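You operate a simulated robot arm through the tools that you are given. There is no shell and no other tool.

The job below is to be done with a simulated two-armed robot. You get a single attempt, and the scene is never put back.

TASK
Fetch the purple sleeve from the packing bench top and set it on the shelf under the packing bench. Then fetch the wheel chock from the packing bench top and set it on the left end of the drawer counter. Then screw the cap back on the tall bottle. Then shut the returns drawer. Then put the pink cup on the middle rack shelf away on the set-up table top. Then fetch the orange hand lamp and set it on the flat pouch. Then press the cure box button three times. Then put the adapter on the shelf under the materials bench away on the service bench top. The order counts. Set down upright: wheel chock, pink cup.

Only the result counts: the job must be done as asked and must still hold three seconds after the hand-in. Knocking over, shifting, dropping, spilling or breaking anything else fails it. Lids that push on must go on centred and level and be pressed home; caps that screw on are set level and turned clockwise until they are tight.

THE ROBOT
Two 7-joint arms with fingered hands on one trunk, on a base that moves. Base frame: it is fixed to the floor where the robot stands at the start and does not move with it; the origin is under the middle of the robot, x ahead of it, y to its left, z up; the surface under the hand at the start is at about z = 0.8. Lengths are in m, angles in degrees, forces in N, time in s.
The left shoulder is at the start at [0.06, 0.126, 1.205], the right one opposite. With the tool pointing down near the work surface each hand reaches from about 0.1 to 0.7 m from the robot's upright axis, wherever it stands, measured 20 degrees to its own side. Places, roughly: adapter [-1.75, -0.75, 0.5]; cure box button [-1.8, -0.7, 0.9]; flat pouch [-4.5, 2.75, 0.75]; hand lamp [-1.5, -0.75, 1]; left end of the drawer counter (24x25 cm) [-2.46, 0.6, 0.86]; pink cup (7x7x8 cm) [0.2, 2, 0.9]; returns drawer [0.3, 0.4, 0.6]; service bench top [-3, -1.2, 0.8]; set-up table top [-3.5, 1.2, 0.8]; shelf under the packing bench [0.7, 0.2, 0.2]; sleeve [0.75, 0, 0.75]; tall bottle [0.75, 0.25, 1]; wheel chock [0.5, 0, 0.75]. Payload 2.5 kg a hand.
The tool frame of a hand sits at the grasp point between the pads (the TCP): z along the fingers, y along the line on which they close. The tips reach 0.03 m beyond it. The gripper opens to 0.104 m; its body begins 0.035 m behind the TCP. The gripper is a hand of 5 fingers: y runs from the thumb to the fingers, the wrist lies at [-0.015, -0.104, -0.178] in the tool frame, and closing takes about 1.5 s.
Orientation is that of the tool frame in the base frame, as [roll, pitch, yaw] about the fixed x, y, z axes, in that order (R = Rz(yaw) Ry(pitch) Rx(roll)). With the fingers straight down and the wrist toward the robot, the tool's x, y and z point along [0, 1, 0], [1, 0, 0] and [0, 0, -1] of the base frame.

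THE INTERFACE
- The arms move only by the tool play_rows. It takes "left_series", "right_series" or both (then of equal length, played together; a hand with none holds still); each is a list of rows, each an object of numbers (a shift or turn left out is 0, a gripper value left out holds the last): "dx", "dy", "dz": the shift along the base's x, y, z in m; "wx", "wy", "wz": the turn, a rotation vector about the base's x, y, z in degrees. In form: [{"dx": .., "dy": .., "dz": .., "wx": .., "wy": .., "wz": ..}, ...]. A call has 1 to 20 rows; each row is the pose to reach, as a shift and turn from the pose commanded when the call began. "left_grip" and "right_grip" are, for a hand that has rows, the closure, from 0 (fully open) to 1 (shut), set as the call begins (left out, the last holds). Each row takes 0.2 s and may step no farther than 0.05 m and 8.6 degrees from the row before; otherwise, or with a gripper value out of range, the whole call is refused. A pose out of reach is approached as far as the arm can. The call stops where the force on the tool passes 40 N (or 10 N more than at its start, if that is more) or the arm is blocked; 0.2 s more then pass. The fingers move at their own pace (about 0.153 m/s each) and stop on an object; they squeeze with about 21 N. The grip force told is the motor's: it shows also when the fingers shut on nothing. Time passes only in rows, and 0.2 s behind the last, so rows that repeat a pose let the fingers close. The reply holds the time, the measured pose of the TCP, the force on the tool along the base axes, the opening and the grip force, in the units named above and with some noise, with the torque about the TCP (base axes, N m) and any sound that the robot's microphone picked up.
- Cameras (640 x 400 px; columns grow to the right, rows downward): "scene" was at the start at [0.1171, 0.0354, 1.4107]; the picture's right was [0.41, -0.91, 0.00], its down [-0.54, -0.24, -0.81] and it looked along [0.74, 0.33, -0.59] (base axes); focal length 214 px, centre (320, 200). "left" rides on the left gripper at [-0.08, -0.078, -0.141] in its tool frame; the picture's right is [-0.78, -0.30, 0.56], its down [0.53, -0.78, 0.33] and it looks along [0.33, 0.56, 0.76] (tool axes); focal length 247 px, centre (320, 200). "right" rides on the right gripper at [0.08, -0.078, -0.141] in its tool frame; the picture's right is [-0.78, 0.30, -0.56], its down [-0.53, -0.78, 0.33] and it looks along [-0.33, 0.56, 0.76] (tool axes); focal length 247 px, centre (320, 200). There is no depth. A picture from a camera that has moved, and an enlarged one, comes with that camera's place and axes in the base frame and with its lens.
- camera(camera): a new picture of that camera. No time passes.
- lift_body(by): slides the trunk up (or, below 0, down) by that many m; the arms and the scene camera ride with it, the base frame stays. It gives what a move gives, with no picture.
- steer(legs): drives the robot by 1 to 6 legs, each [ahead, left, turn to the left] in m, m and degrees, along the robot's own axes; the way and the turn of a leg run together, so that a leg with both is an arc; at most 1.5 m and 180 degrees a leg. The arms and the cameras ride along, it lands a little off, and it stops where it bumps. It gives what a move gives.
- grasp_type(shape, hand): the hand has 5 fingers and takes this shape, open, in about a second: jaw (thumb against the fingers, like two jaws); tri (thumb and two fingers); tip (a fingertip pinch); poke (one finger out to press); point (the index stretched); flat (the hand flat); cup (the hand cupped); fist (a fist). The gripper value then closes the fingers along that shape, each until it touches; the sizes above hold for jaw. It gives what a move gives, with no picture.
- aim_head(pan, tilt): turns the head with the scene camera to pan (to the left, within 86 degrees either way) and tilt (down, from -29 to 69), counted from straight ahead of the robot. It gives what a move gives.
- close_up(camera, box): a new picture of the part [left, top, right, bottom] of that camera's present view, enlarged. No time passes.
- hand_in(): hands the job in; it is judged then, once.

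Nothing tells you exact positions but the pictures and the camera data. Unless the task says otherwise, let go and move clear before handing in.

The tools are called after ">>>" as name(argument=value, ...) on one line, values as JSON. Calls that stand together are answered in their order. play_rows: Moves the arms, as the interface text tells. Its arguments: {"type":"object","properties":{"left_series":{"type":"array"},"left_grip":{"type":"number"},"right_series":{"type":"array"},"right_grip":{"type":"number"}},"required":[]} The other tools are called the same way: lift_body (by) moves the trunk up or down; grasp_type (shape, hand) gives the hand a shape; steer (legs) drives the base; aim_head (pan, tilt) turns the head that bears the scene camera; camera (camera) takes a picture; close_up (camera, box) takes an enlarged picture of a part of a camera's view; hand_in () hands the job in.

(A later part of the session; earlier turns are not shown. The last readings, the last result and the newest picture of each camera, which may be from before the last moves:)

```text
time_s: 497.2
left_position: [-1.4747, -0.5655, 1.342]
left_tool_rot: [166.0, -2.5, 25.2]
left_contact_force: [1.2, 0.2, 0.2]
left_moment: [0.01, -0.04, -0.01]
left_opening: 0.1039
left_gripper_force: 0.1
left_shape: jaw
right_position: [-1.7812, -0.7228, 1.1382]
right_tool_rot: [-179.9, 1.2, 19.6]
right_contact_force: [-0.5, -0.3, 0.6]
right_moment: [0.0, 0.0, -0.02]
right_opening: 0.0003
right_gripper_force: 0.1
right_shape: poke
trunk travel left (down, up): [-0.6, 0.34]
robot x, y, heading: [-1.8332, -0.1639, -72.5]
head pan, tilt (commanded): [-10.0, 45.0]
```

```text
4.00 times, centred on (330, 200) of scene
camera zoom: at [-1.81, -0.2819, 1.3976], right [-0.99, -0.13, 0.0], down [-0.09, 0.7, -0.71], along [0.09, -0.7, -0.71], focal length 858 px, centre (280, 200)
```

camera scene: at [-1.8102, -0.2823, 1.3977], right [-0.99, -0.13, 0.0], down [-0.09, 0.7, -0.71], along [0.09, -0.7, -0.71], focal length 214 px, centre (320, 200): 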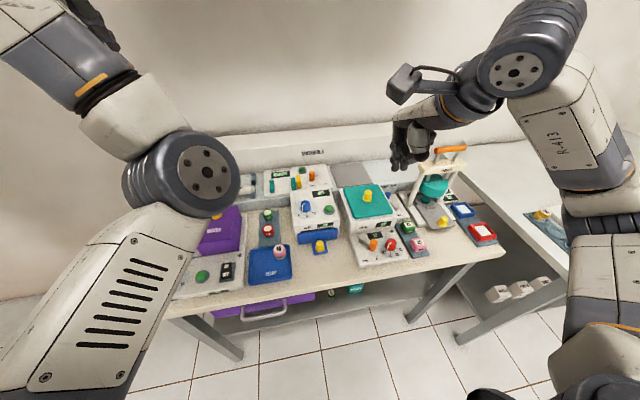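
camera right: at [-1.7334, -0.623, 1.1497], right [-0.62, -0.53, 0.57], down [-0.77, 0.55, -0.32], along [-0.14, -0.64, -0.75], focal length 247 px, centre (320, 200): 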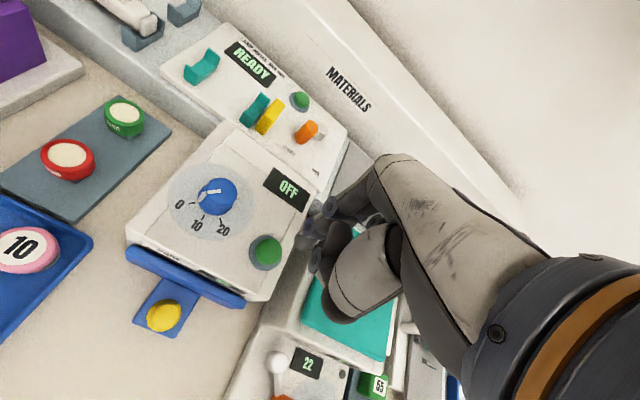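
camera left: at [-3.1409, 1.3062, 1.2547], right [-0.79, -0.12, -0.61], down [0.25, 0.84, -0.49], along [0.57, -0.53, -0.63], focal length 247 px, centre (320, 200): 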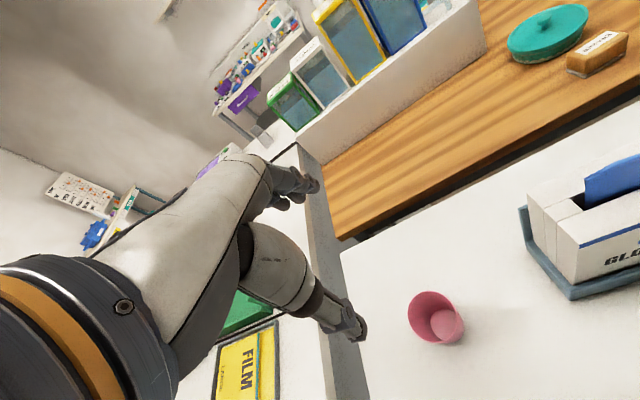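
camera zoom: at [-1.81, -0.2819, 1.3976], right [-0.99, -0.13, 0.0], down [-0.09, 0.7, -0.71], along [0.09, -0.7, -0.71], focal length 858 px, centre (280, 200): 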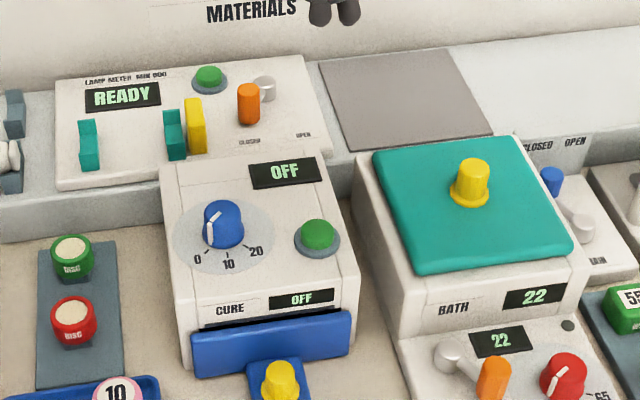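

Three clicks heard, so the cure button is done. Last is the adapter on the shelf under this bench: I back off and lower the trunk to look under it.

>>> play_rows(right_series=[{"dx": -0.013, "dy": 0.04}, {"dx": -0.026, "dy": 0.08}, {"dx": -0.04, "dy": 0.12}, {"dx": -0.05, "dy": 0.15}])

>>> steer(legs=[[-0.35, 0, 0]])

>>> grasp_type(hand="right", shape="jaw")

>>> lift_body(by=-0.4)

>>> aim_head(pan=5, tilt=25)

>>> camera(camera="scene")

```text
time_s: 498.2
left_position: [-1.4753, -0.565, 1.3438]
left_tool_rot: [166.0, -2.6, 25.1]
left_contact_force: [0.5, -1.3, 0.6]
left_moment: [0.03, -0.02, -0.02]
left_opening: 0.104
left_gripper_force: 0.0
left_shape: jaw
right_position: [-1.8314, -0.575, 1.135]
right_tool_rot: [-180.0, 1.3, 19.5]
right_contact_force: [0.2, 0.1, 0.6]
right_moment: [0.0, -0.03, 0.0]
right_opening: 0.0
right_gripper_force: 0.0
right_shape: poke
trunk travel left (down, up): [-0.6, 0.34]
robot x, y, heading: [-1.8289, -0.1674, -72.3]
head pan, tilt (commanded): [-10.0, 45.0]
```

```text
time_s: 500.5
left_position: [-1.5829, -0.2324, 1.3428]
left_tool_rot: [165.9, -2.5, 25.1]
left_contact_force: [-0.4, -0.1, 0.4]
left_moment: [-0.03, 0.01, 0.01]
left_opening: 0.1037
left_gripper_force: 0.0
left_shape: jaw
right_position: [-1.9377, -0.2398, 1.1351]
right_tool_rot: [-180.0, 1.3, 19.5]
right_contact_force: [0.3, -0.7, 0.7]
right_moment: [0.02, 0.02, -0.01]
right_opening: 0.0
right_gripper_force: 0.0
right_shape: poke
trunk travel left (down, up): [-0.6, 0.34]
robot x, y, heading: [-1.9352, 0.1686, -72.6]
head pan, tilt (commanded): [-10.0, 45.0]
```

```text
time_s: 501.4
left_position: [-1.5812, -0.2317, 1.343]
left_tool_rot: [165.9, -2.6, 25.1]
left_contact_force: [-0.8, 0.0, -1.8]
left_moment: [0.01, 0.0, 0.0]
left_opening: 0.1037
left_gripper_force: 0.0
left_shape: jaw
right_position: [-1.9381, -0.2409, 1.1358]
right_tool_rot: [179.9, 1.3, 19.6]
right_contact_force: [0.1, -0.6, -0.5]
right_moment: [0.0, -0.01, -0.03]
right_opening: 0.104
right_gripper_force: 0.0
right_shape: jaw
trunk travel left (down, up): [-0.6, 0.34]
robot x, y, heading: [-1.9342, 0.1725, -72.3]
head pan, tilt (commanded): [-10.0, 45.0]
```

```text
time_s: 505.2
left_position: [-1.5825, -0.2315, 0.9424]
left_tool_rot: [166.0, -2.6, 25.0]
left_contact_force: [0.4, -0.6, -0.6]
left_moment: [-0.01, 0.01, -0.03]
left_opening: 0.1039
left_gripper_force: 0.1
left_shape: jaw
right_position: [-1.938, -0.2395, 0.7362]
right_tool_rot: [179.9, 1.2, 19.4]
right_contact_force: [0.1, 0.2, 0.4]
right_moment: [-0.03, -0.01, -0.01]
right_opening: 0.1038
right_gripper_force: 0.0
right_shape: jaw
trunk travel left (down, up): [-0.2, 0.74]
robot x, y, heading: [-1.9387, 0.1725, -72.6]
head pan, tilt (commanded): [-10.0, 45.0]
```

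```text
time_s: 506.0
left_position: [-1.5814, -0.2322, 0.9423]
left_tool_rot: [166.0, -2.5, 25.0]
left_contact_force: [-0.3, -0.4, 0.7]
left_moment: [0.02, 0.03, 0.01]
left_opening: 0.1038
left_gripper_force: 0.0
left_shape: jaw
right_position: [-1.9378, -0.2393, 0.7352]
right_tool_rot: [-180.0, 1.4, 19.5]
right_contact_force: [0.5, -0.4, 0.4]
right_moment: [-0.01, -0.01, 0.01]
right_opening: 0.1038
right_gripper_force: 0.0
right_shape: jaw
trunk travel left (down, up): [-0.2, 0.74]
robot x, y, heading: [-1.9388, 0.1724, -72.3]
head pan, tilt (commanded): [5.0, 25.0]
```

```text
taken
camera scene: at [-1.8914, 0.0481, 1.0281], right [-0.92, -0.38, 0.0], down [-0.16, 0.39, -0.91], along [0.35, -0.84, -0.42], focal length 214 px, centre (320, 200)
```

scene: 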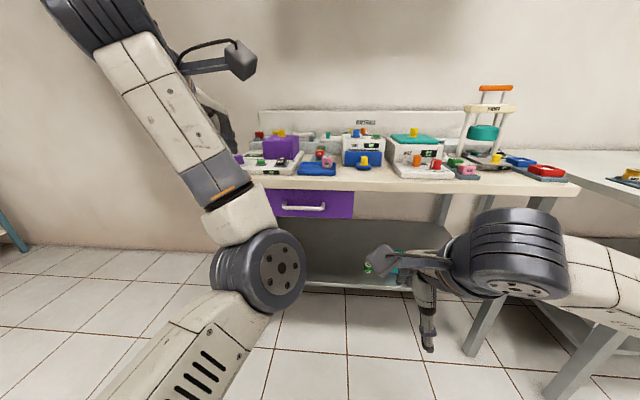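

>>> camera(camera="right")

>>> play_rows(right_series=[{"dx": -0.045, "dy": -0.015}, {"dx": -0.09, "dy": -0.03}, {"dx": -0.135, "dy": -0.045}, {"dx": -0.18, "dy": -0.06}])

>>> camera(camera="scene")

>>> close_up(camera="scene", box=[290, 190, 470, 310])

```text
taken
camera right: at [-1.8855, -0.1381, 0.8741], right [-0.62, -0.53, 0.57], down [-0.77, 0.55, -0.32], along [-0.15, -0.64, -0.75], focal length 247 px, centre (320, 200)
```

right: 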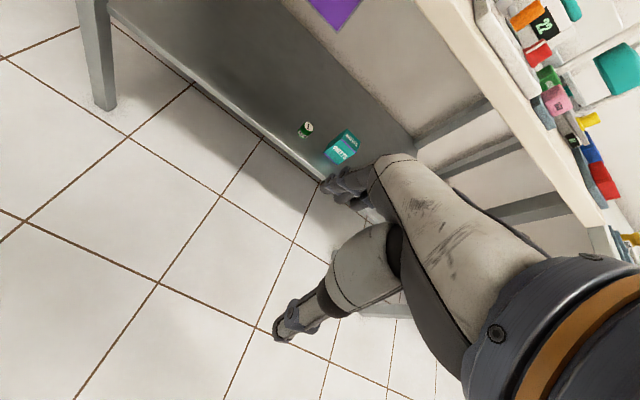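

```text
time_s: 507.0
left_position: [-1.5824, -0.2317, 0.9423]
left_tool_rot: [165.9, -2.5, 24.9]
left_contact_force: [0.0, 0.7, -0.5]
left_moment: [-0.01, 0.0, -0.02]
left_opening: 0.1039
left_gripper_force: 0.0
left_shape: jaw
right_position: [-2.1168, -0.3008, 0.7357]
right_tool_rot: [180.0, 1.3, 19.5]
right_contact_force: [0.1, 0.4, 0.7]
right_moment: [0.02, -0.01, -0.02]
right_opening: 0.1038
right_gripper_force: 0.1
right_shape: jaw
trunk travel left (down, up): [-0.2, 0.74]
robot x, y, heading: [-1.9318, 0.1755, -72.3]
head pan, tilt (commanded): [5.0, 25.0]
```

```text
taken
camera scene: at [-1.8912, 0.0481, 1.0282], right [-0.92, -0.38, 0.0], down [-0.16, 0.39, -0.91], along [0.35, -0.84, -0.42], focal length 214 px, centre (320, 200)
```

scene: 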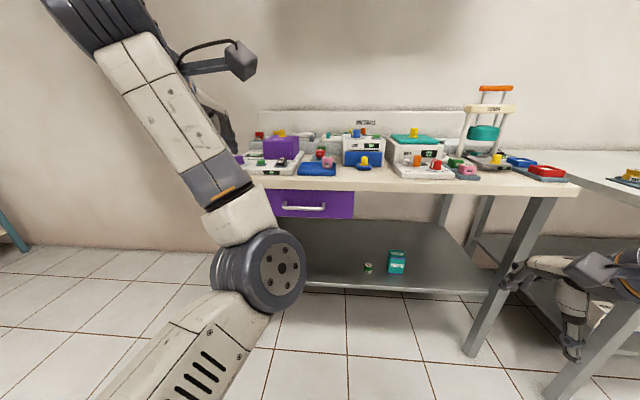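

```text
3.33 times, centred on (380, 250) of scene
camera zoom: at [-1.8912, 0.0481, 1.0282], right [-0.92, -0.38, 0.0], down [-0.16, 0.39, -0.91], along [0.35, -0.84, -0.42], focal length 715 px, centre (120, 33)
```

zoom: 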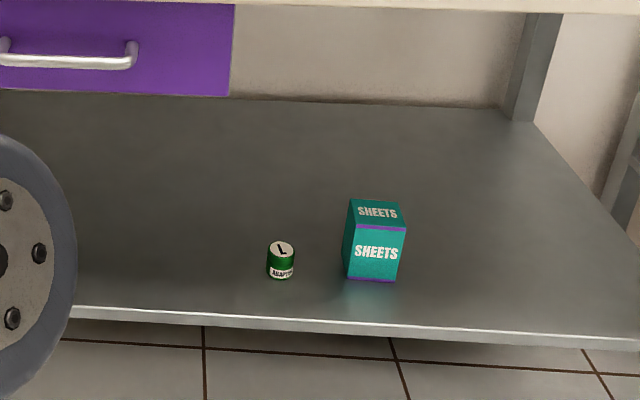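

The adapter is the small green cylinder marked L, near the front of the lower shelf beside the SHEETS box. I lower the camera further to fix its position.

>>> lift_body(by=-0.2)

>>> close_up(camera="scene", box=[290, 130, 470, 260])

>>> camera(camera="scene")

```text
time_s: 509.2
left_position: [-1.5818, -0.2317, 0.7424]
left_tool_rot: [166.1, -2.5, 25.0]
left_contact_force: [0.4, 0.3, 0.3]
left_moment: [-0.01, 0.03, -0.04]
left_opening: 0.1038
left_gripper_force: 0.0
left_shape: jaw
right_position: [-2.1165, -0.2999, 0.5361]
right_tool_rot: [179.9, 1.3, 19.5]
right_contact_force: [1.4, 0.2, 0.6]
right_moment: [0.01, -0.02, 0.0]
right_opening: 0.104
right_gripper_force: 0.1
right_shape: jaw
trunk travel left (down, up): [0.0, 0.94]
robot x, y, heading: [-1.9382, 0.1724, -72.5]
head pan, tilt (commanded): [5.0, 25.0]
```

```text
3.08 times, centred on (380, 195) of scene
camera zoom: at [-1.8913, 0.0481, 0.8283], right [-0.92, -0.38, 0.0], down [-0.16, 0.39, -0.91], along [0.35, -0.84, -0.42], focal length 660 px, centre (135, 215)
```

zoom: 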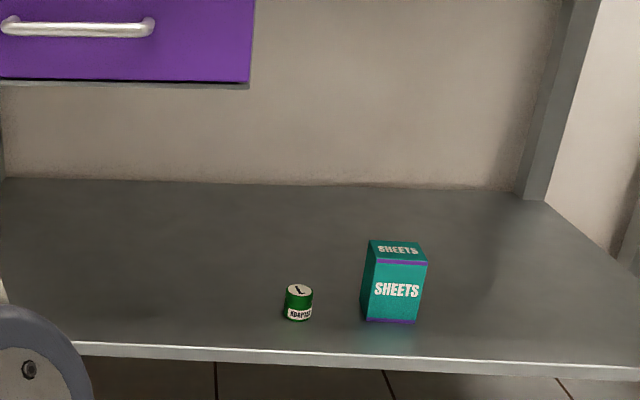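

```text
taken
camera scene: at [-1.8913, 0.0481, 0.8283], right [-0.92, -0.38, 0.0], down [-0.16, 0.39, -0.91], along [0.35, -0.84, -0.42], focal length 214 px, centre (320, 200)
```

scene: 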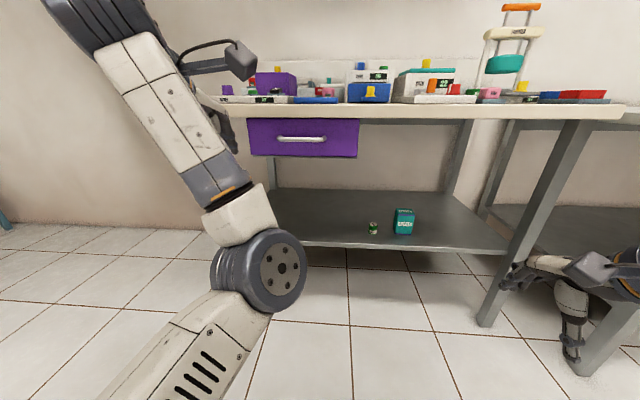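

Shelf top is at z≈0.362 with the adapter standing at about [-1.813, -0.674]. I raise and retract the left hand so it clears the bench, then move in with the right.

>>> play_rows(left_series=[{"dx": -0.012, "dy": 0.036}, {"dx": -0.024, "dy": 0.072}, {"dx": -0.02, "dy": 0.11, "dz": 0.02}, {"dx": -0.005, "dy": 0.14, "dz": 0.05}, {"dx": 0.0, "dy": 0.15, "dz": 0.09}, {"dx": 0.0, "dy": 0.155, "dz": 0.13}, {"dx": 0.0, "dy": 0.155, "dz": 0.17}])

>>> camera(camera="scene")

```text
time_s: 510.5
left_position: [-1.5398, -0.1182, 0.7781]
left_tool_rot: [179.1, -3.6, 26.7]
left_contact_force: [0.2, -0.2, -0.7]
left_moment: [-0.03, 0.02, -0.01]
left_opening: 0.1037
left_gripper_force: 0.0
left_shape: jaw
left hand out of reach, approached as far as the arm can: row 1, 2, 3, 4, 5
right_position: [-2.1156, -0.3005, 0.536]
right_tool_rot: [-180.0, 1.3, 19.5]
right_contact_force: [0.3, 0.3, 0.2]
right_moment: [-0.03, 0.0, 0.02]
right_opening: 0.1039
right_gripper_force: 0.0
right_shape: jaw
trunk travel left (down, up): [0.0, 0.94]
robot x, y, heading: [-1.9373, 0.1714, -72.4]
head pan, tilt (commanded): [5.0, 25.0]
stopped in row 6 (left hand): the arm was blocked; the commanded pose is now the measured one
```

```text
taken
camera scene: at [-1.8914, 0.0481, 0.8282], right [-0.92, -0.38, 0.0], down [-0.16, 0.39, -0.91], along [0.35, -0.84, -0.42], focal length 214 px, centre (320, 200)
```

scene: 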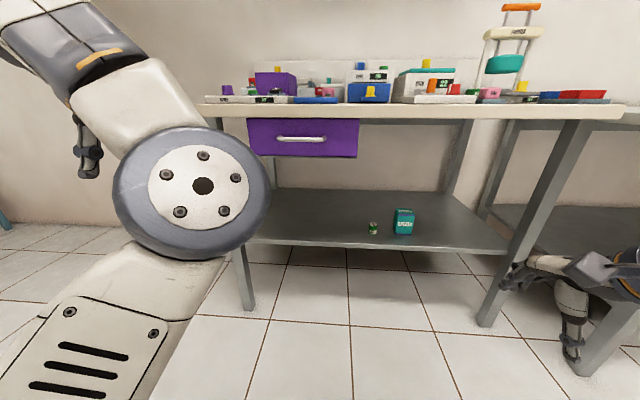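

>>> steer(legs=[[0.19, 0, 0.4]])

>>> camera(camera="scene")

>>> close_up(camera="scene", box=[300, 170, 440, 280])

>>> camera(camera="right")

```text
time_s: 512.1
left_position: [-1.4813, -0.297, 0.7805]
left_tool_rot: [179.0, -3.6, 27.0]
left_contact_force: [0.9, 0.4, 0.1]
left_moment: [-0.02, -0.03, 0.01]
left_opening: 0.1037
left_gripper_force: 0.0
left_shape: jaw
right_position: [-2.0551, -0.4824, 0.5354]
right_tool_rot: [-180.0, 1.3, 19.9]
right_contact_force: [0.7, 0.5, 0.1]
right_moment: [-0.01, 0.03, -0.02]
right_opening: 0.1041
right_gripper_force: 0.0
right_shape: jaw
trunk travel left (down, up): [0.0, 0.94]
robot x, y, heading: [-1.8768, -0.0081, -72.2]
head pan, tilt (commanded): [5.0, 25.0]
```

```text
taken
camera scene: at [-1.8332, -0.1315, 0.8282], right [-0.92, -0.39, 0.0], down [-0.16, 0.39, -0.91], along [0.35, -0.84, -0.42], focal length 214 px, centre (320, 200)
```

scene: 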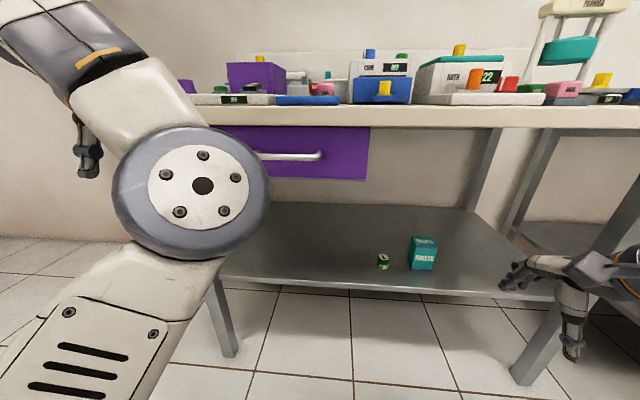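

```text
3.64 times, centred on (370, 225) of scene
camera zoom: at [-1.8332, -0.1315, 0.8282], right [-0.92, -0.39, 0.0], down [-0.16, 0.39, -0.91], along [0.35, -0.84, -0.42], focal length 780 px, centre (138, 109)
```

zoom: 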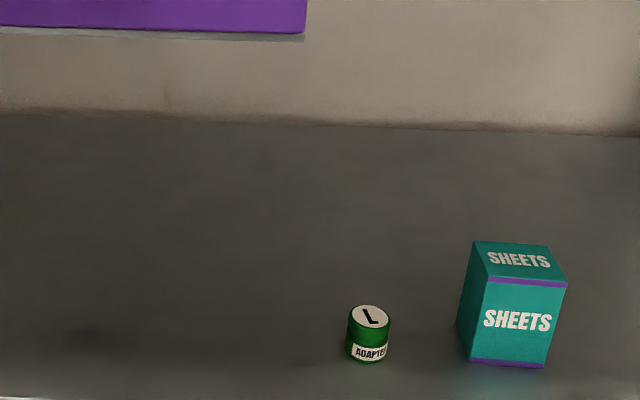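

```text
taken
camera right: at [-2.0049, -0.3794, 0.6745], right [-0.62, -0.54, 0.57], down [-0.77, 0.55, -0.32], along [-0.14, -0.64, -0.75], focal length 247 px, centre (320, 200)
```

right: 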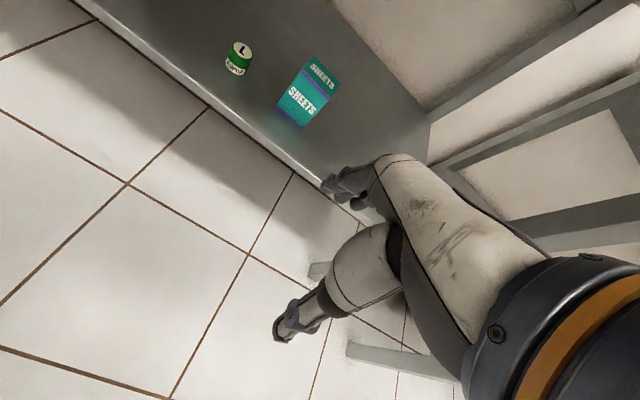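

>>> play_rows(right_series=[{"dx": 0.045, "dy": -0.008, "dz": -0.015}, {"dx": 0.09, "dy": -0.016, "dz": -0.03}, {"dx": 0.135, "dy": -0.024, "dz": -0.045}, {"dx": 0.18, "dy": -0.032, "dz": -0.06}, {"dx": 0.1935, "dy": -0.0348, "dz": -0.073}, {"dx": 0.206, "dy": -0.075, "dz": -0.073}, {"dx": 0.218, "dy": -0.115, "dz": -0.073}, {"dx": 0.23, "dy": -0.155, "dz": -0.073}, {"dx": 0.243, "dy": -0.1946, "dz": -0.073}, {"dx": 0.243, "dy": -0.1946, "dz": -0.073}])

>>> camera(camera="right")

>>> camera(camera="scene")

```text
time_s: 514.3
left_position: [-1.4796, -0.2952, 0.7788]
left_tool_rot: [178.9, -3.7, 27.1]
left_contact_force: [0.5, -0.8, 0.7]
left_moment: [-0.03, -0.01, -0.01]
left_opening: 0.1038
left_gripper_force: 0.1
left_shape: jaw
right_position: [-1.8116, -0.6767, 0.4654]
right_tool_rot: [-179.9, 1.4, 20.0]
right_contact_force: [0.4, -0.2, -0.2]
right_moment: [-0.01, -0.04, 0.0]
right_opening: 0.1041
right_gripper_force: 0.0
right_shape: jaw
trunk travel left (down, up): [0.0, 0.94]
robot x, y, heading: [-1.8799, -0.0106, -72.2]
head pan, tilt (commanded): [5.0, 25.0]
```

```text
taken
camera right: at [-1.7612, -0.5727, 0.6022], right [-0.62, -0.54, 0.57], down [-0.77, 0.54, -0.32], along [-0.14, -0.64, -0.75], focal length 247 px, centre (320, 200)
```

right: 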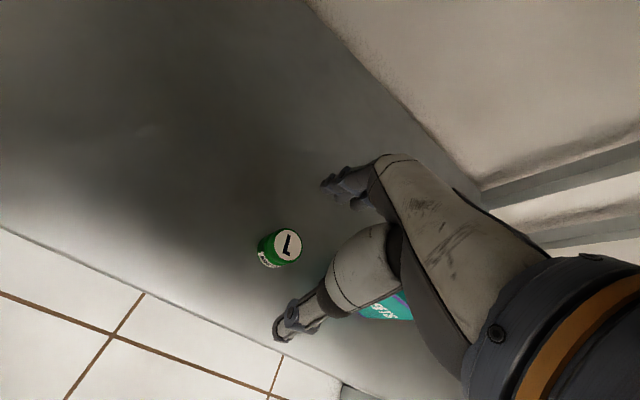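

```text
taken
camera scene: at [-1.8332, -0.1315, 0.8282], right [-0.92, -0.39, 0.0], down [-0.16, 0.39, -0.91], along [0.35, -0.84, -0.42], focal length 214 px, centre (320, 200)
```

scene: 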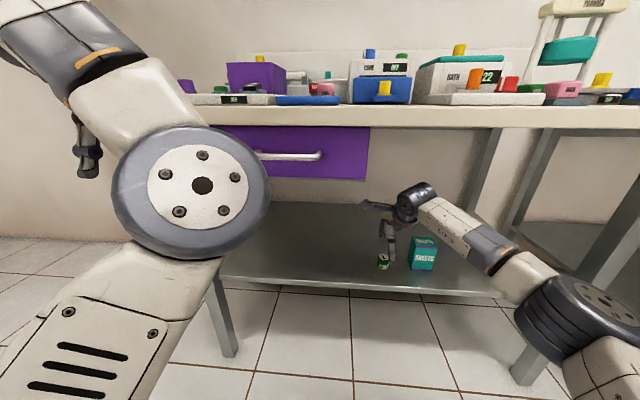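

>>> play_rows(right_series=[{"dx": 0.004, "dy": -0.003, "dz": -0.015}, {"dx": 0.0074, "dy": -0.0058, "dz": -0.04}, {"dx": 0.0074, "dy": -0.0058, "dz": -0.06}, {"dx": 0.0074, "dy": -0.0058, "dz": -0.065}, {"dx": 0.0074, "dy": -0.0058, "dz": -0.065}])

>>> camera(camera="right")

>>> close_up(camera="scene", box=[330, 170, 470, 290])

```text
time_s: 515.5
left_position: [-1.4801, -0.2958, 0.779]
left_tool_rot: [178.9, -3.7, 27.1]
left_contact_force: [-0.2, 0.0, -0.3]
left_moment: [-0.01, -0.01, 0.0]
left_opening: 0.1042
left_gripper_force: 0.0
left_shape: jaw
right_position: [-1.8054, -0.6812, 0.3983]
right_tool_rot: [180.0, 1.3, 20.0]
right_contact_force: [0.5, 0.1, 0.3]
right_moment: [0.01, 0.02, 0.02]
right_opening: 0.1038
right_gripper_force: 0.1
right_shape: jaw
trunk travel left (down, up): [0.0, 0.94]
robot x, y, heading: [-1.8772, -0.0103, -72.2]
head pan, tilt (commanded): [5.0, 25.0]
```

```text
taken
camera right: at [-1.7543, -0.5794, 0.5363], right [-0.62, -0.54, 0.57], down [-0.77, 0.55, -0.32], along [-0.14, -0.64, -0.75], focal length 247 px, centre (320, 200)
```

right: 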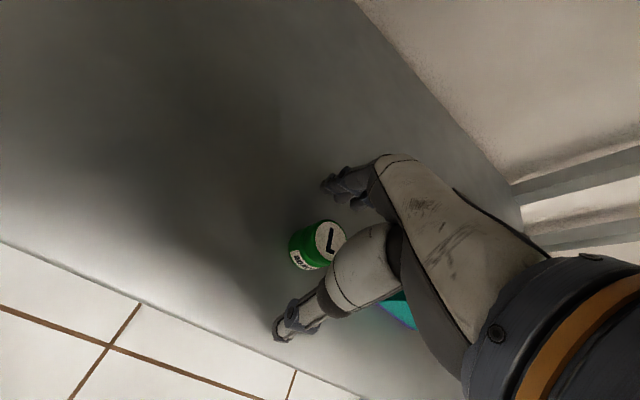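

```text
3.33 times, centred on (400, 230) of scene
camera zoom: at [-1.8331, -0.1315, 0.8282], right [-0.92, -0.39, 0.0], down [-0.16, 0.39, -0.91], along [0.35, -0.84, -0.42], focal length 715 px, centre (53, 100)
```

zoom: 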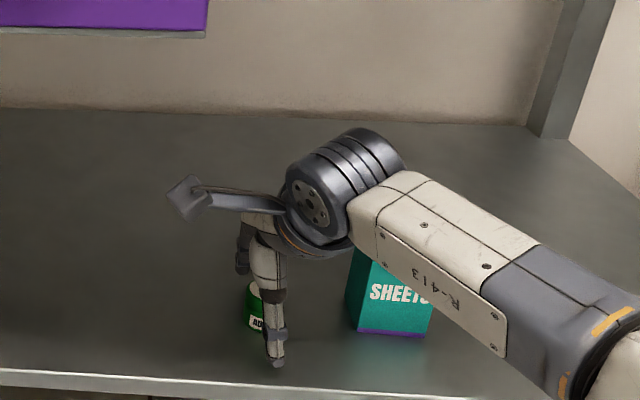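

Centred on the adapter. I close and lift it out.

>>> play_rows(right_series=[{"dz": 0}, {"dz": 0}, {"dz": 0}, {"dz": 0}, {"dz": 0}, {"dz": 0}, {"dz": 0}, {"dz": 0}], right_grip=1.0)

>>> play_rows(right_series=[{"dz": 0.015}, {"dz": 0.04}, {"dz": 0.07}, {"dz": 0.075}])

>>> camera(camera="right")

```text
time_s: 517.3
left_position: [-1.4804, -0.2948, 0.7797]
left_tool_rot: [179.0, -3.6, 27.0]
left_contact_force: [-0.1, -0.7, -0.5]
left_moment: [-0.03, -0.02, -0.01]
left_opening: 0.1039
left_gripper_force: 0.1
left_shape: jaw
right_position: [-1.8064, -0.6828, 0.3985]
right_tool_rot: [180.0, 1.3, 19.9]
right_contact_force: [0.6, -1.0, -0.2]
right_moment: [0.03, 0.02, 0.02]
right_opening: 0.0261
right_gripper_force: 21.4
right_shape: jaw
trunk travel left (down, up): [0.0, 0.94]
robot x, y, heading: [-1.876, -0.0088, -72.0]
head pan, tilt (commanded): [5.0, 25.0]
```

```text
time_s: 518.3
left_position: [-1.4795, -0.2957, 0.7796]
left_tool_rot: [179.0, -3.7, 27.0]
left_contact_force: [-0.4, 0.0, 0.9]
left_moment: [-0.01, 0.0, 0.04]
left_opening: 0.1038
left_gripper_force: 0.1
left_shape: jaw
right_position: [-1.8056, -0.6804, 0.4722]
right_tool_rot: [-179.9, 1.3, 19.9]
right_contact_force: [-0.5, 0.8, -0.4]
right_moment: [0.01, -0.04, 0.01]
right_opening: 0.0257
right_gripper_force: 21.1
right_shape: jaw
trunk travel left (down, up): [0.0, 0.94]
robot x, y, heading: [-1.8801, -0.0064, -72.2]
head pan, tilt (commanded): [5.0, 25.0]
```

```text
taken
camera right: at [-1.7538, -0.5795, 0.611], right [-0.62, -0.54, 0.57], down [-0.77, 0.55, -0.32], along [-0.14, -0.64, -0.75], focal length 247 px, centre (320, 200)
```

right: 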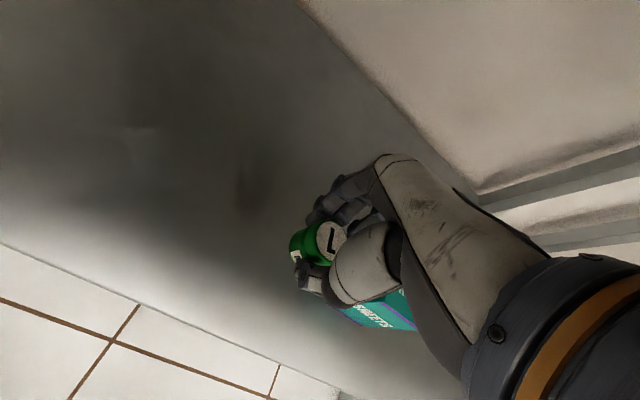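

>>> play_rows(right_series=[{"dx": -0.013, "dy": 0.04}, {"dx": -0.027, "dy": 0.08}, {"dx": -0.041, "dy": 0.12}, {"dx": -0.056, "dy": 0.163}, {"dx": -0.07, "dy": 0.2}, {"dx": -0.08, "dy": 0.23}])

>>> steer(legs=[[-0.3, 0, 0]])

>>> lift_body(by=0.4)

>>> lift_body(by=0.2)

>>> aim_head(pan=-40, tilt=25)

>>> camera(camera="scene")

```text
time_s: 519.7
left_position: [-1.4805, -0.2965, 0.7787]
left_tool_rot: [178.9, -3.5, 27.0]
left_contact_force: [0.1, 0.1, -0.4]
left_moment: [-0.04, 0.04, 0.05]
left_opening: 0.1039
left_gripper_force: 0.1
left_shape: jaw
right_position: [-1.8855, -0.4517, 0.4733]
right_tool_rot: [-180.0, 1.3, 19.9]
right_contact_force: [-0.8, 0.2, -1.5]
right_moment: [0.03, 0.0, 0.0]
right_opening: 0.0259
right_gripper_force: 20.9
right_shape: jaw
trunk travel left (down, up): [0.0, 0.94]
robot x, y, heading: [-1.8743, -0.0082, -72.3]
head pan, tilt (commanded): [5.0, 25.0]
```

```text
time_s: 521.7
left_position: [-1.5717, -0.0109, 0.7785]
left_tool_rot: [179.0, -3.5, 27.1]
left_contact_force: [1.0, 0.1, -0.5]
left_moment: [-0.01, -0.01, -0.02]
left_opening: 0.1035
left_gripper_force: 0.0
left_shape: jaw
right_position: [-1.9757, -0.1687, 0.472]
right_tool_rot: [180.0, 1.3, 19.9]
right_contact_force: [-0.1, 0.2, -0.4]
right_moment: [-0.03, 0.03, 0.01]
right_opening: 0.0259
right_gripper_force: 20.6
right_shape: jaw
trunk travel left (down, up): [0.0, 0.94]
robot x, y, heading: [-1.9735, 0.2738, -72.2]
head pan, tilt (commanded): [5.0, 25.0]
```

```text
time_s: 525.5
left_position: [-1.571, -0.01, 1.1785]
left_tool_rot: [179.1, -3.5, 27.1]
left_contact_force: [0.5, 0.4, 0.5]
left_moment: [0.0, 0.0, 0.02]
left_opening: 0.1039
left_gripper_force: 0.1
left_shape: jaw
right_position: [-1.9763, -0.1676, 0.873]
right_tool_rot: [-179.9, 1.3, 19.9]
right_contact_force: [-0.2, 0.9, -0.7]
right_moment: [0.01, -0.01, -0.01]
right_opening: 0.026
right_gripper_force: 20.2
right_shape: jaw
trunk travel left (down, up): [-0.4, 0.54]
robot x, y, heading: [-1.9693, 0.2762, -72.1]
head pan, tilt (commanded): [5.0, 25.0]
```

```text
time_s: 527.7
left_position: [-1.5711, -0.012, 1.3798]
left_tool_rot: [179.1, -3.5, 27.1]
left_contact_force: [0.5, -0.5, 0.0]
left_moment: [0.01, 0.01, -0.02]
left_opening: 0.1037
left_gripper_force: 0.1
left_shape: jaw
right_position: [-1.9774, -0.1686, 1.0729]
right_tool_rot: [-180.0, 1.2, 20.0]
right_contact_force: [-0.1, -1.0, -1.7]
right_moment: [0.0, -0.03, 0.0]
right_opening: 0.0259
right_gripper_force: 20.5
right_shape: jaw
trunk travel left (down, up): [-0.6, 0.34]
robot x, y, heading: [-1.9659, 0.276, -72.1]
head pan, tilt (commanded): [5.0, 25.0]
```

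```text
time_s: 528.8
left_position: [-1.5722, -0.0119, 1.3789]
left_tool_rot: [179.0, -3.6, 27.1]
left_contact_force: [-0.3, 0.0, -0.6]
left_moment: [-0.04, -0.01, -0.01]
left_opening: 0.1038
left_gripper_force: 0.0
left_shape: jaw
right_position: [-1.9762, -0.168, 1.073]
right_tool_rot: [180.0, 1.3, 19.8]
right_contact_force: [-0.2, 0.9, -0.4]
right_moment: [0.0, 0.01, 0.02]
right_opening: 0.0259
right_gripper_force: 21.5
right_shape: jaw
trunk travel left (down, up): [-0.6, 0.34]
robot x, y, heading: [-1.967, 0.2757, -72.0]
head pan, tilt (commanded): [-40.0, 25.0]
```

```text
taken
camera scene: at [-1.9952, 0.152, 1.4282], right [-0.93, 0.38, 0.0], down [0.16, 0.39, -0.91], along [-0.34, -0.84, -0.42], focal length 214 px, centre (320, 200)
```

scene: 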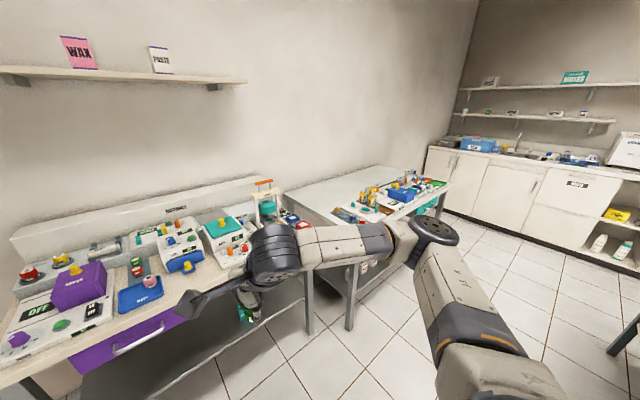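

>>> close_up(camera="scene", box=[270, 150, 470, 280])

```text
3.08 times, centred on (370, 215) of scene
camera zoom: at [-1.9952, 0.152, 1.4282], right [-0.93, 0.38, 0.0], down [0.16, 0.39, -0.91], along [-0.34, -0.84, -0.42], focal length 660 px, centre (166, 154)
```

zoom: 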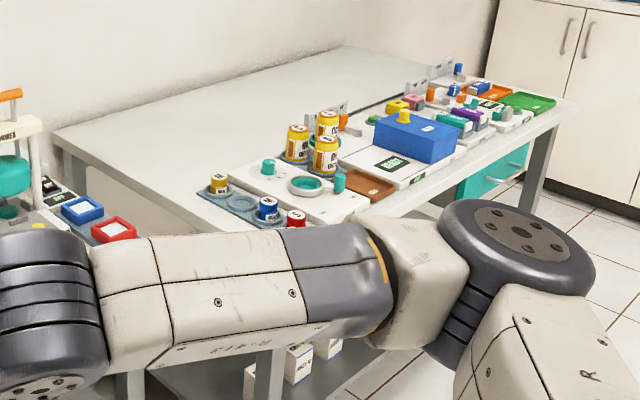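

The service bench is the next bench to the right; its left and rear part is empty around [-2.6, -1.2]. I drive along to stand in front of it.

>>> steer(legs=[[0.15, 0, 0], [0, -0.92, 0]])

>>> aim_head(pan=0, tilt=35)

>>> camera(camera="scene")

>>> camera(camera="right")

```text
time_s: 534.6
left_position: [-2.3921, -0.4347, 1.3784]
left_tool_rot: [179.0, -3.5, 27.5]
left_contact_force: [-0.7, -0.3, 0.9]
left_moment: [-0.02, 0.01, 0.02]
left_opening: 0.1036
left_gripper_force: 0.0
left_shape: jaw
right_position: [-2.7969, -0.595, 1.0726]
right_tool_rot: [180.0, 1.4, 20.3]
right_contact_force: [0.1, 0.6, -0.7]
right_moment: [0.0, -0.02, 0.02]
right_opening: 0.0259
right_gripper_force: 21.0
right_shape: jaw
trunk travel left (down, up): [-0.6, 0.34]
robot x, y, heading: [-2.793, -0.1551, -71.7]
head pan, tilt (commanded): [-40.0, 25.0]
```

```text
time_s: 535.7
left_position: [-2.3922, -0.4351, 1.3795]
left_tool_rot: [179.1, -3.4, 27.6]
left_contact_force: [0.6, 0.3, -1.0]
left_moment: [0.01, 0.0, -0.01]
left_opening: 0.1039
left_gripper_force: 0.1
left_shape: jaw
right_position: [-2.7962, -0.5951, 1.0722]
right_tool_rot: [-180.0, 1.3, 20.3]
right_contact_force: [0.0, 0.6, -1.1]
right_moment: [0.02, 0.03, 0.04]
right_opening: 0.0263
right_gripper_force: 21.3
right_shape: jaw
trunk travel left (down, up): [-0.6, 0.34]
robot x, y, heading: [-2.793, -0.1523, -71.7]
head pan, tilt (commanded): [0.0, 35.0]
```

```text
taken
camera scene: at [-2.7555, -0.2731, 1.4125], right [-0.95, -0.31, 0.0], down [-0.18, 0.54, -0.82], along [0.26, -0.78, -0.57], focal length 214 px, centre (320, 200)
```

scene: 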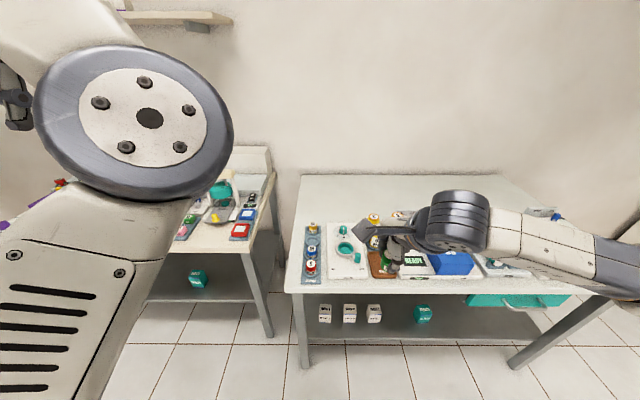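

```text
taken
camera right: at [-2.7458, -0.4926, 1.2111], right [-0.61, -0.54, 0.57], down [-0.78, 0.54, -0.32], along [-0.14, -0.64, -0.75], focal length 247 px, centre (320, 200)
```

right: 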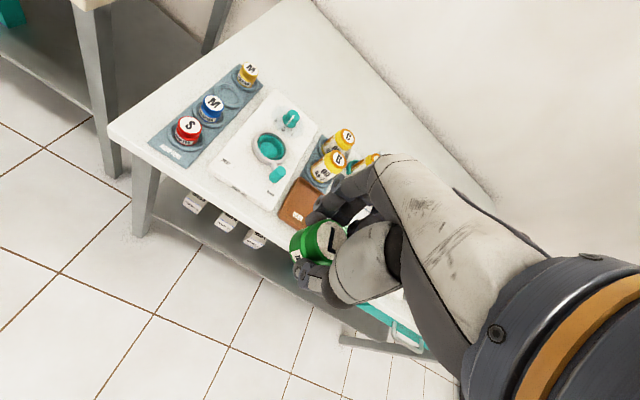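

The bench has a row of items along its front; behind the adapter tray there is clear surface around [-2.525, -1.03]. I move closer to reach it.

>>> steer(legs=[[0.26, 0.06, 0]])

>>> aim_head(pan=0, tilt=45)

>>> camera(camera="scene")

>>> camera(camera="right")

```text
time_s: 537.6
left_position: [-2.2525, -0.6632, 1.3789]
left_tool_rot: [179.1, -3.4, 27.5]
left_contact_force: [0.7, 0.0, 0.4]
left_moment: [0.0, 0.04, -0.02]
left_opening: 0.1039
left_gripper_force: 0.1
left_shape: jaw
right_position: [-2.6584, -0.8225, 1.0725]
right_tool_rot: [-179.9, 1.3, 20.4]
right_contact_force: [0.4, -1.0, -1.1]
right_moment: [0.01, 0.01, 0.01]
right_opening: 0.026
right_gripper_force: 20.8
right_shape: jaw
trunk travel left (down, up): [-0.6, 0.34]
robot x, y, heading: [-2.6543, -0.3801, -71.6]
head pan, tilt (commanded): [0.0, 35.0]
```

```text
time_s: 538.3
left_position: [-2.2533, -0.662, 1.3787]
left_tool_rot: [179.1, -3.5, 27.5]
left_contact_force: [0.2, 0.4, 0.2]
left_moment: [0.01, -0.03, 0.01]
left_opening: 0.1038
left_gripper_force: 0.0
left_shape: jaw
right_position: [-2.6577, -0.8218, 1.0735]
right_tool_rot: [-180.0, 1.4, 20.4]
right_contact_force: [-0.1, -0.4, -0.5]
right_moment: [0.02, 0.01, 0.02]
right_opening: 0.0259
right_gripper_force: 21.0
right_shape: jaw
trunk travel left (down, up): [-0.6, 0.34]
robot x, y, heading: [-2.6563, -0.3815, -71.6]
head pan, tilt (commanded): [0.0, 45.0]
```

```text
taken
camera scene: at [-2.6194, -0.4934, 1.3977], right [-0.95, -0.31, 0.0], down [-0.22, 0.67, -0.71], along [0.22, -0.67, -0.71], focal length 214 px, centre (320, 200)
```

scene: 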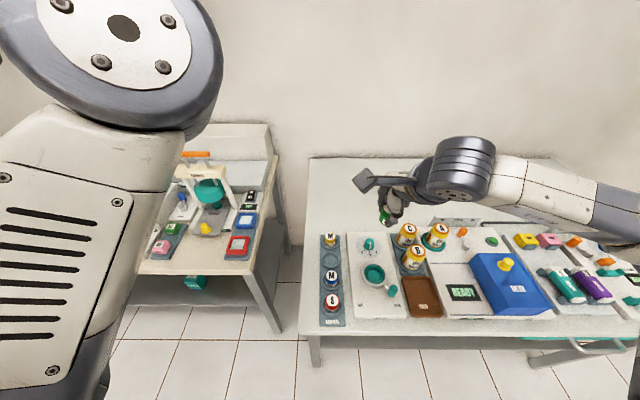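

```text
taken
camera right: at [-2.6076, -0.7193, 1.2111], right [-0.61, -0.54, 0.57], down [-0.78, 0.54, -0.32], along [-0.14, -0.64, -0.75], focal length 247 px, centre (320, 200)
```

right: 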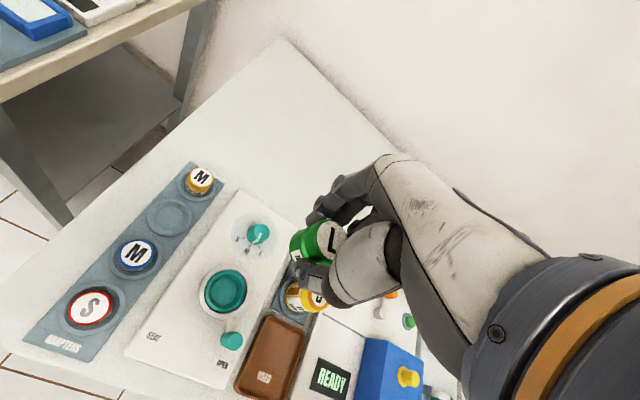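

>>> play_rows(right_series=[{"dx": 0.024, "dy": -0.039}, {"dx": 0.048, "dy": -0.078}, {"dx": 0.072, "dy": -0.117}, {"dx": 0.096, "dy": -0.156}, {"dx": 0.12, "dy": -0.195}, {"dx": 0.1393, "dy": -0.2272}, {"dx": 0.1393, "dy": -0.2272, "dz": -0.045}, {"dx": 0.1393, "dy": -0.2272, "dz": -0.09}, {"dx": 0.1393, "dy": -0.2272, "dz": -0.135}, {"dx": 0.1393, "dy": -0.2272, "dz": -0.175}, {"dx": 0.1393, "dy": -0.2272, "dz": -0.175}])

>>> camera(camera="right")

>>> camera(camera="scene")

```text
time_s: 540.7
left_position: [-2.2531, -0.6607, 1.3778]
left_tool_rot: [179.2, -3.5, 27.6]
left_contact_force: [-0.5, 0.4, 0.3]
left_moment: [0.03, -0.03, -0.01]
left_opening: 0.1039
left_gripper_force: 0.0
left_shape: jaw
right_position: [-2.5218, -1.0436, 0.9015]
right_tool_rot: [-179.9, 1.2, 20.4]
right_contact_force: [0.5, -0.2, -1.0]
right_moment: [0.0, 0.0, -0.02]
right_opening: 0.0257
right_gripper_force: 21.3
right_shape: jaw
right hand out of reach, approached as far as the arm can: row 10, 11
trunk travel left (down, up): [-0.6, 0.34]
robot x, y, heading: [-2.6549, -0.3799, -71.5]
head pan, tilt (commanded): [0.0, 45.0]
```

```text
taken
camera right: at [-2.4717, -0.9399, 1.0392], right [-0.61, -0.54, 0.57], down [-0.78, 0.54, -0.32], along [-0.14, -0.64, -0.75], focal length 247 px, centre (320, 200)
```

right: 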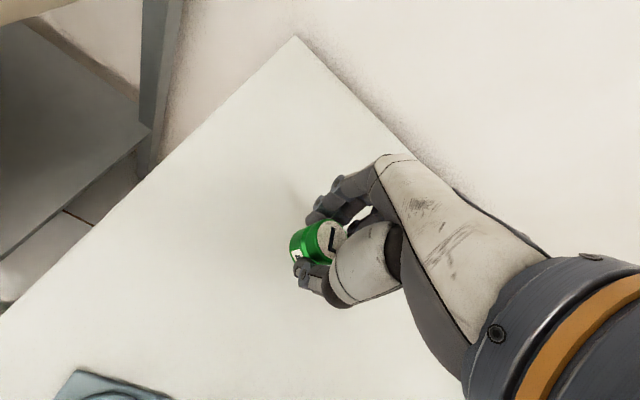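

```text
taken
camera scene: at [-2.6189, -0.4933, 1.3976], right [-0.95, -0.31, 0.0], down [-0.22, 0.67, -0.71], along [0.22, -0.67, -0.71], focal length 214 px, centre (320, 200)
```

scene: 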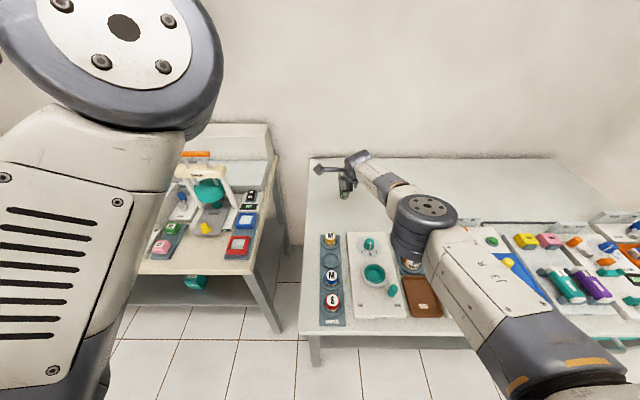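

>>> steer(legs=[[0.03, 0, 0]])

>>> play_rows(right_series=[{"dx": -0.008, "dy": 0.022}, {"dx": -0.012, "dy": 0.036, "dz": -0.02}, {"dx": -0.012, "dy": 0.036, "dz": -0.04}, {"dx": -0.012, "dy": 0.036, "dz": -0.05}, {"dx": -0.012, "dy": 0.036, "dz": -0.05}])

>>> camera(camera="right")

```text
time_s: 541.5
left_position: [-2.2433, -0.6911, 1.3786]
left_tool_rot: [179.0, -3.5, 27.6]
left_contact_force: [-0.2, -0.8, 0.2]
left_moment: [0.04, 0.02, 0.03]
left_opening: 0.1036
left_gripper_force: 0.1
left_shape: jaw
right_position: [-2.5144, -1.0719, 0.9013]
right_tool_rot: [-179.9, 1.2, 20.3]
right_contact_force: [-0.3, -0.8, -0.3]
right_moment: [0.02, 0.04, 0.01]
right_opening: 0.0257
right_gripper_force: 21.4
right_shape: jaw
trunk travel left (down, up): [-0.6, 0.34]
robot x, y, heading: [-2.6461, -0.4053, -71.7]
head pan, tilt (commanded): [0.0, 45.0]
```

```text
time_s: 542.7
left_position: [-2.2445, -0.6905, 1.3784]
left_tool_rot: [179.0, -3.6, 27.6]
left_contact_force: [-0.2, -0.3, -1.2]
left_moment: [0.02, 0.0, -0.03]
left_opening: 0.1039
left_gripper_force: 0.1
left_shape: jaw
right_position: [-2.5267, -1.0353, 0.8515]
right_tool_rot: [-180.0, 1.3, 20.4]
right_contact_force: [-0.4, -0.8, 0.0]
right_moment: [0.01, 0.01, 0.01]
right_opening: 0.0255
right_gripper_force: 20.6
right_shape: jaw
trunk travel left (down, up): [-0.6, 0.34]
robot x, y, heading: [-2.6464, -0.402, -71.7]
head pan, tilt (commanded): [0.0, 45.0]
```

```text
taken
camera right: at [-2.4749, -0.932, 0.9897], right [-0.61, -0.54, 0.57], down [-0.78, 0.54, -0.32], along [-0.14, -0.64, -0.75], focal length 247 px, centre (320, 200)
```

right: 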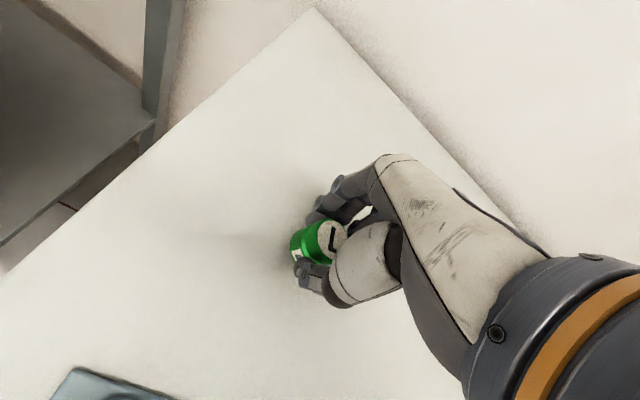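

>>> play_rows(right_series=[{"dz": -0.005}, {"dz": -0.008}, {"dz": -0.008}])

>>> play_rows(right_series=[{"dz": -0.003}, {"dz": -0.003}])

>>> play_rows(right_series=[{"dz": -0.003}, {"dz": -0.003}])

>>> play_rows(right_series=[{"dz": -0.003}, {"dz": -0.003}])

```text
time_s: 543.5
left_position: [-2.2439, -0.6905, 1.3794]
left_tool_rot: [179.0, -3.5, 27.5]
left_contact_force: [0.8, -0.3, 0.0]
left_moment: [0.0, 0.01, -0.05]
left_opening: 0.1036
left_gripper_force: 0.0
left_shape: jaw
right_position: [-2.526, -1.0358, 0.8442]
right_tool_rot: [179.9, 1.3, 20.3]
right_contact_force: [-0.1, 0.1, -0.5]
right_moment: [0.01, 0.01, 0.0]
right_opening: 0.0256
right_gripper_force: 21.1
right_shape: jaw
trunk travel left (down, up): [-0.6, 0.34]
robot x, y, heading: [-2.6434, -0.4052, -71.8]
head pan, tilt (commanded): [0.0, 45.0]
```

```text
time_s: 544.1
left_position: [-2.2447, -0.691, 1.3786]
left_tool_rot: [179.1, -3.4, 27.6]
left_contact_force: [0.2, -0.6, 0.2]
left_moment: [0.03, 0.0, -0.02]
left_opening: 0.1037
left_gripper_force: 0.1
left_shape: jaw
right_position: [-2.5256, -1.0353, 0.8399]
right_tool_rot: [-179.9, 1.2, 20.3]
right_contact_force: [0.1, -0.5, -0.6]
right_moment: [-0.01, -0.02, -0.01]
right_opening: 0.0255
right_gripper_force: 20.8
right_shape: jaw
trunk travel left (down, up): [-0.6, 0.34]
robot x, y, heading: [-2.6477, -0.4035, -71.7]
head pan, tilt (commanded): [0.0, 45.0]
```

```text
time_s: 544.7
left_position: [-2.2445, -0.69, 1.3794]
left_tool_rot: [179.2, -3.5, 27.5]
left_contact_force: [0.8, 0.8, 0.3]
left_moment: [0.01, 0.01, 0.03]
left_opening: 0.1039
left_gripper_force: 0.0
left_shape: jaw
right_position: [-2.5245, -1.036, 0.8367]
right_tool_rot: [180.0, 1.3, 20.4]
right_contact_force: [0.2, 0.1, -0.3]
right_moment: [-0.02, 0.01, 0.01]
right_opening: 0.026
right_gripper_force: 20.6
right_shape: jaw
trunk travel left (down, up): [-0.6, 0.34]
robot x, y, heading: [-2.6477, -0.4033, -71.4]
head pan, tilt (commanded): [0.0, 45.0]
```

```text
time_s: 545.3
left_position: [-2.2441, -0.6896, 1.3793]
left_tool_rot: [179.0, -3.5, 27.5]
left_contact_force: [0.3, 0.7, 0.0]
left_moment: [-0.01, -0.01, -0.03]
left_opening: 0.1034
left_gripper_force: 0.1
left_shape: jaw
right_position: [-2.5256, -1.0368, 0.8359]
right_tool_rot: [179.8, 1.2, 20.4]
right_contact_force: [0.0, 0.8, 8.5]
right_moment: [-0.12, 0.0, 0.01]
right_opening: 0.0261
right_gripper_force: 21.6
right_shape: jaw
trunk travel left (down, up): [-0.6, 0.34]
robot x, y, heading: [-2.6489, -0.4091, -71.9]
head pan, tilt (commanded): [0.0, 45.0]
```

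Contact: the adapter is on the bench. I release and rise.

>>> play_rows(right_series=[{"dz": 0.002}, {"dz": 0.002}, {"dz": 0.002}, {"dz": 0.002}, {"dz": 0.002}, {"dz": 0.002}, {"dz": 0.002}], right_grip=0.2)

>>> play_rows(right_series=[{"dz": 0.03}, {"dz": 0.07}, {"dz": 0.11}, {"dz": 0.15}, {"dz": 0.19}])

>>> camera(camera="right")

>>> close_up(camera="scene", box=[290, 140, 450, 280])

```text
time_s: 546.9
left_position: [-2.2429, -0.6894, 1.3786]
left_tool_rot: [179.1, -3.5, 27.6]
left_contact_force: [-0.3, -0.7, 0.2]
left_moment: [0.02, 0.01, 0.0]
left_opening: 0.1035
left_gripper_force: 0.1
left_shape: jaw
right_position: [-2.5252, -1.0362, 0.8379]
right_tool_rot: [180.0, 1.4, 20.5]
right_contact_force: [0.2, -0.1, -0.1]
right_moment: [0.03, 0.01, 0.0]
right_opening: 0.083
right_gripper_force: 0.1
right_shape: jaw
trunk travel left (down, up): [-0.6, 0.34]
robot x, y, heading: [-2.645, -0.4064, -71.7]
head pan, tilt (commanded): [0.0, 45.0]
```

```text
time_s: 548.1
left_position: [-2.2446, -0.69, 1.3784]
left_tool_rot: [179.0, -3.5, 27.6]
left_contact_force: [0.2, 0.7, 0.9]
left_moment: [-0.01, -0.02, 0.02]
left_opening: 0.1038
left_gripper_force: 0.1
left_shape: jaw
right_position: [-2.5256, -1.0342, 1.0282]
right_tool_rot: [-180.0, 1.3, 20.3]
right_contact_force: [-0.1, 0.3, 0.7]
right_moment: [-0.01, 0.04, -0.01]
right_opening: 0.0829
right_gripper_force: 0.0
right_shape: jaw
trunk travel left (down, up): [-0.6, 0.34]
robot x, y, heading: [-2.6473, -0.4061, -71.5]
head pan, tilt (commanded): [0.0, 45.0]
```

```text
taken
camera right: at [-2.4747, -0.9316, 1.1661], right [-0.61, -0.54, 0.57], down [-0.78, 0.54, -0.32], along [-0.14, -0.64, -0.75], focal length 247 px, centre (320, 200)
```

right: 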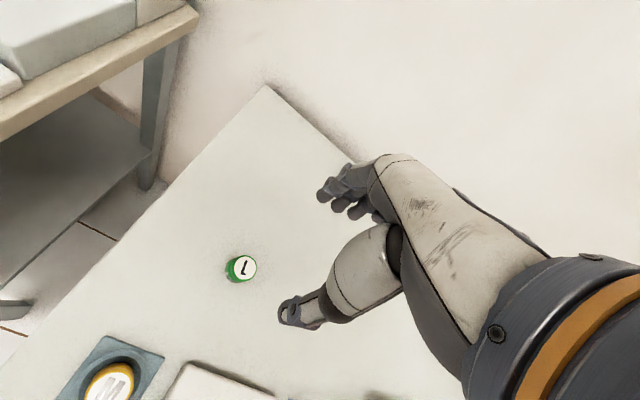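

```text
2.86 times, centred on (370, 210) of scene
camera zoom: at [-2.61, -0.5212, 1.3976], right [-0.95, -0.31, 0.0], down [-0.22, 0.67, -0.71], along [0.22, -0.67, -0.71], focal length 613 px, centre (177, 171)
```

zoom: 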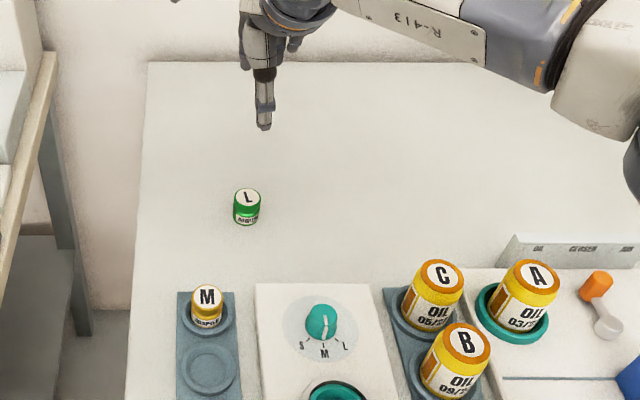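

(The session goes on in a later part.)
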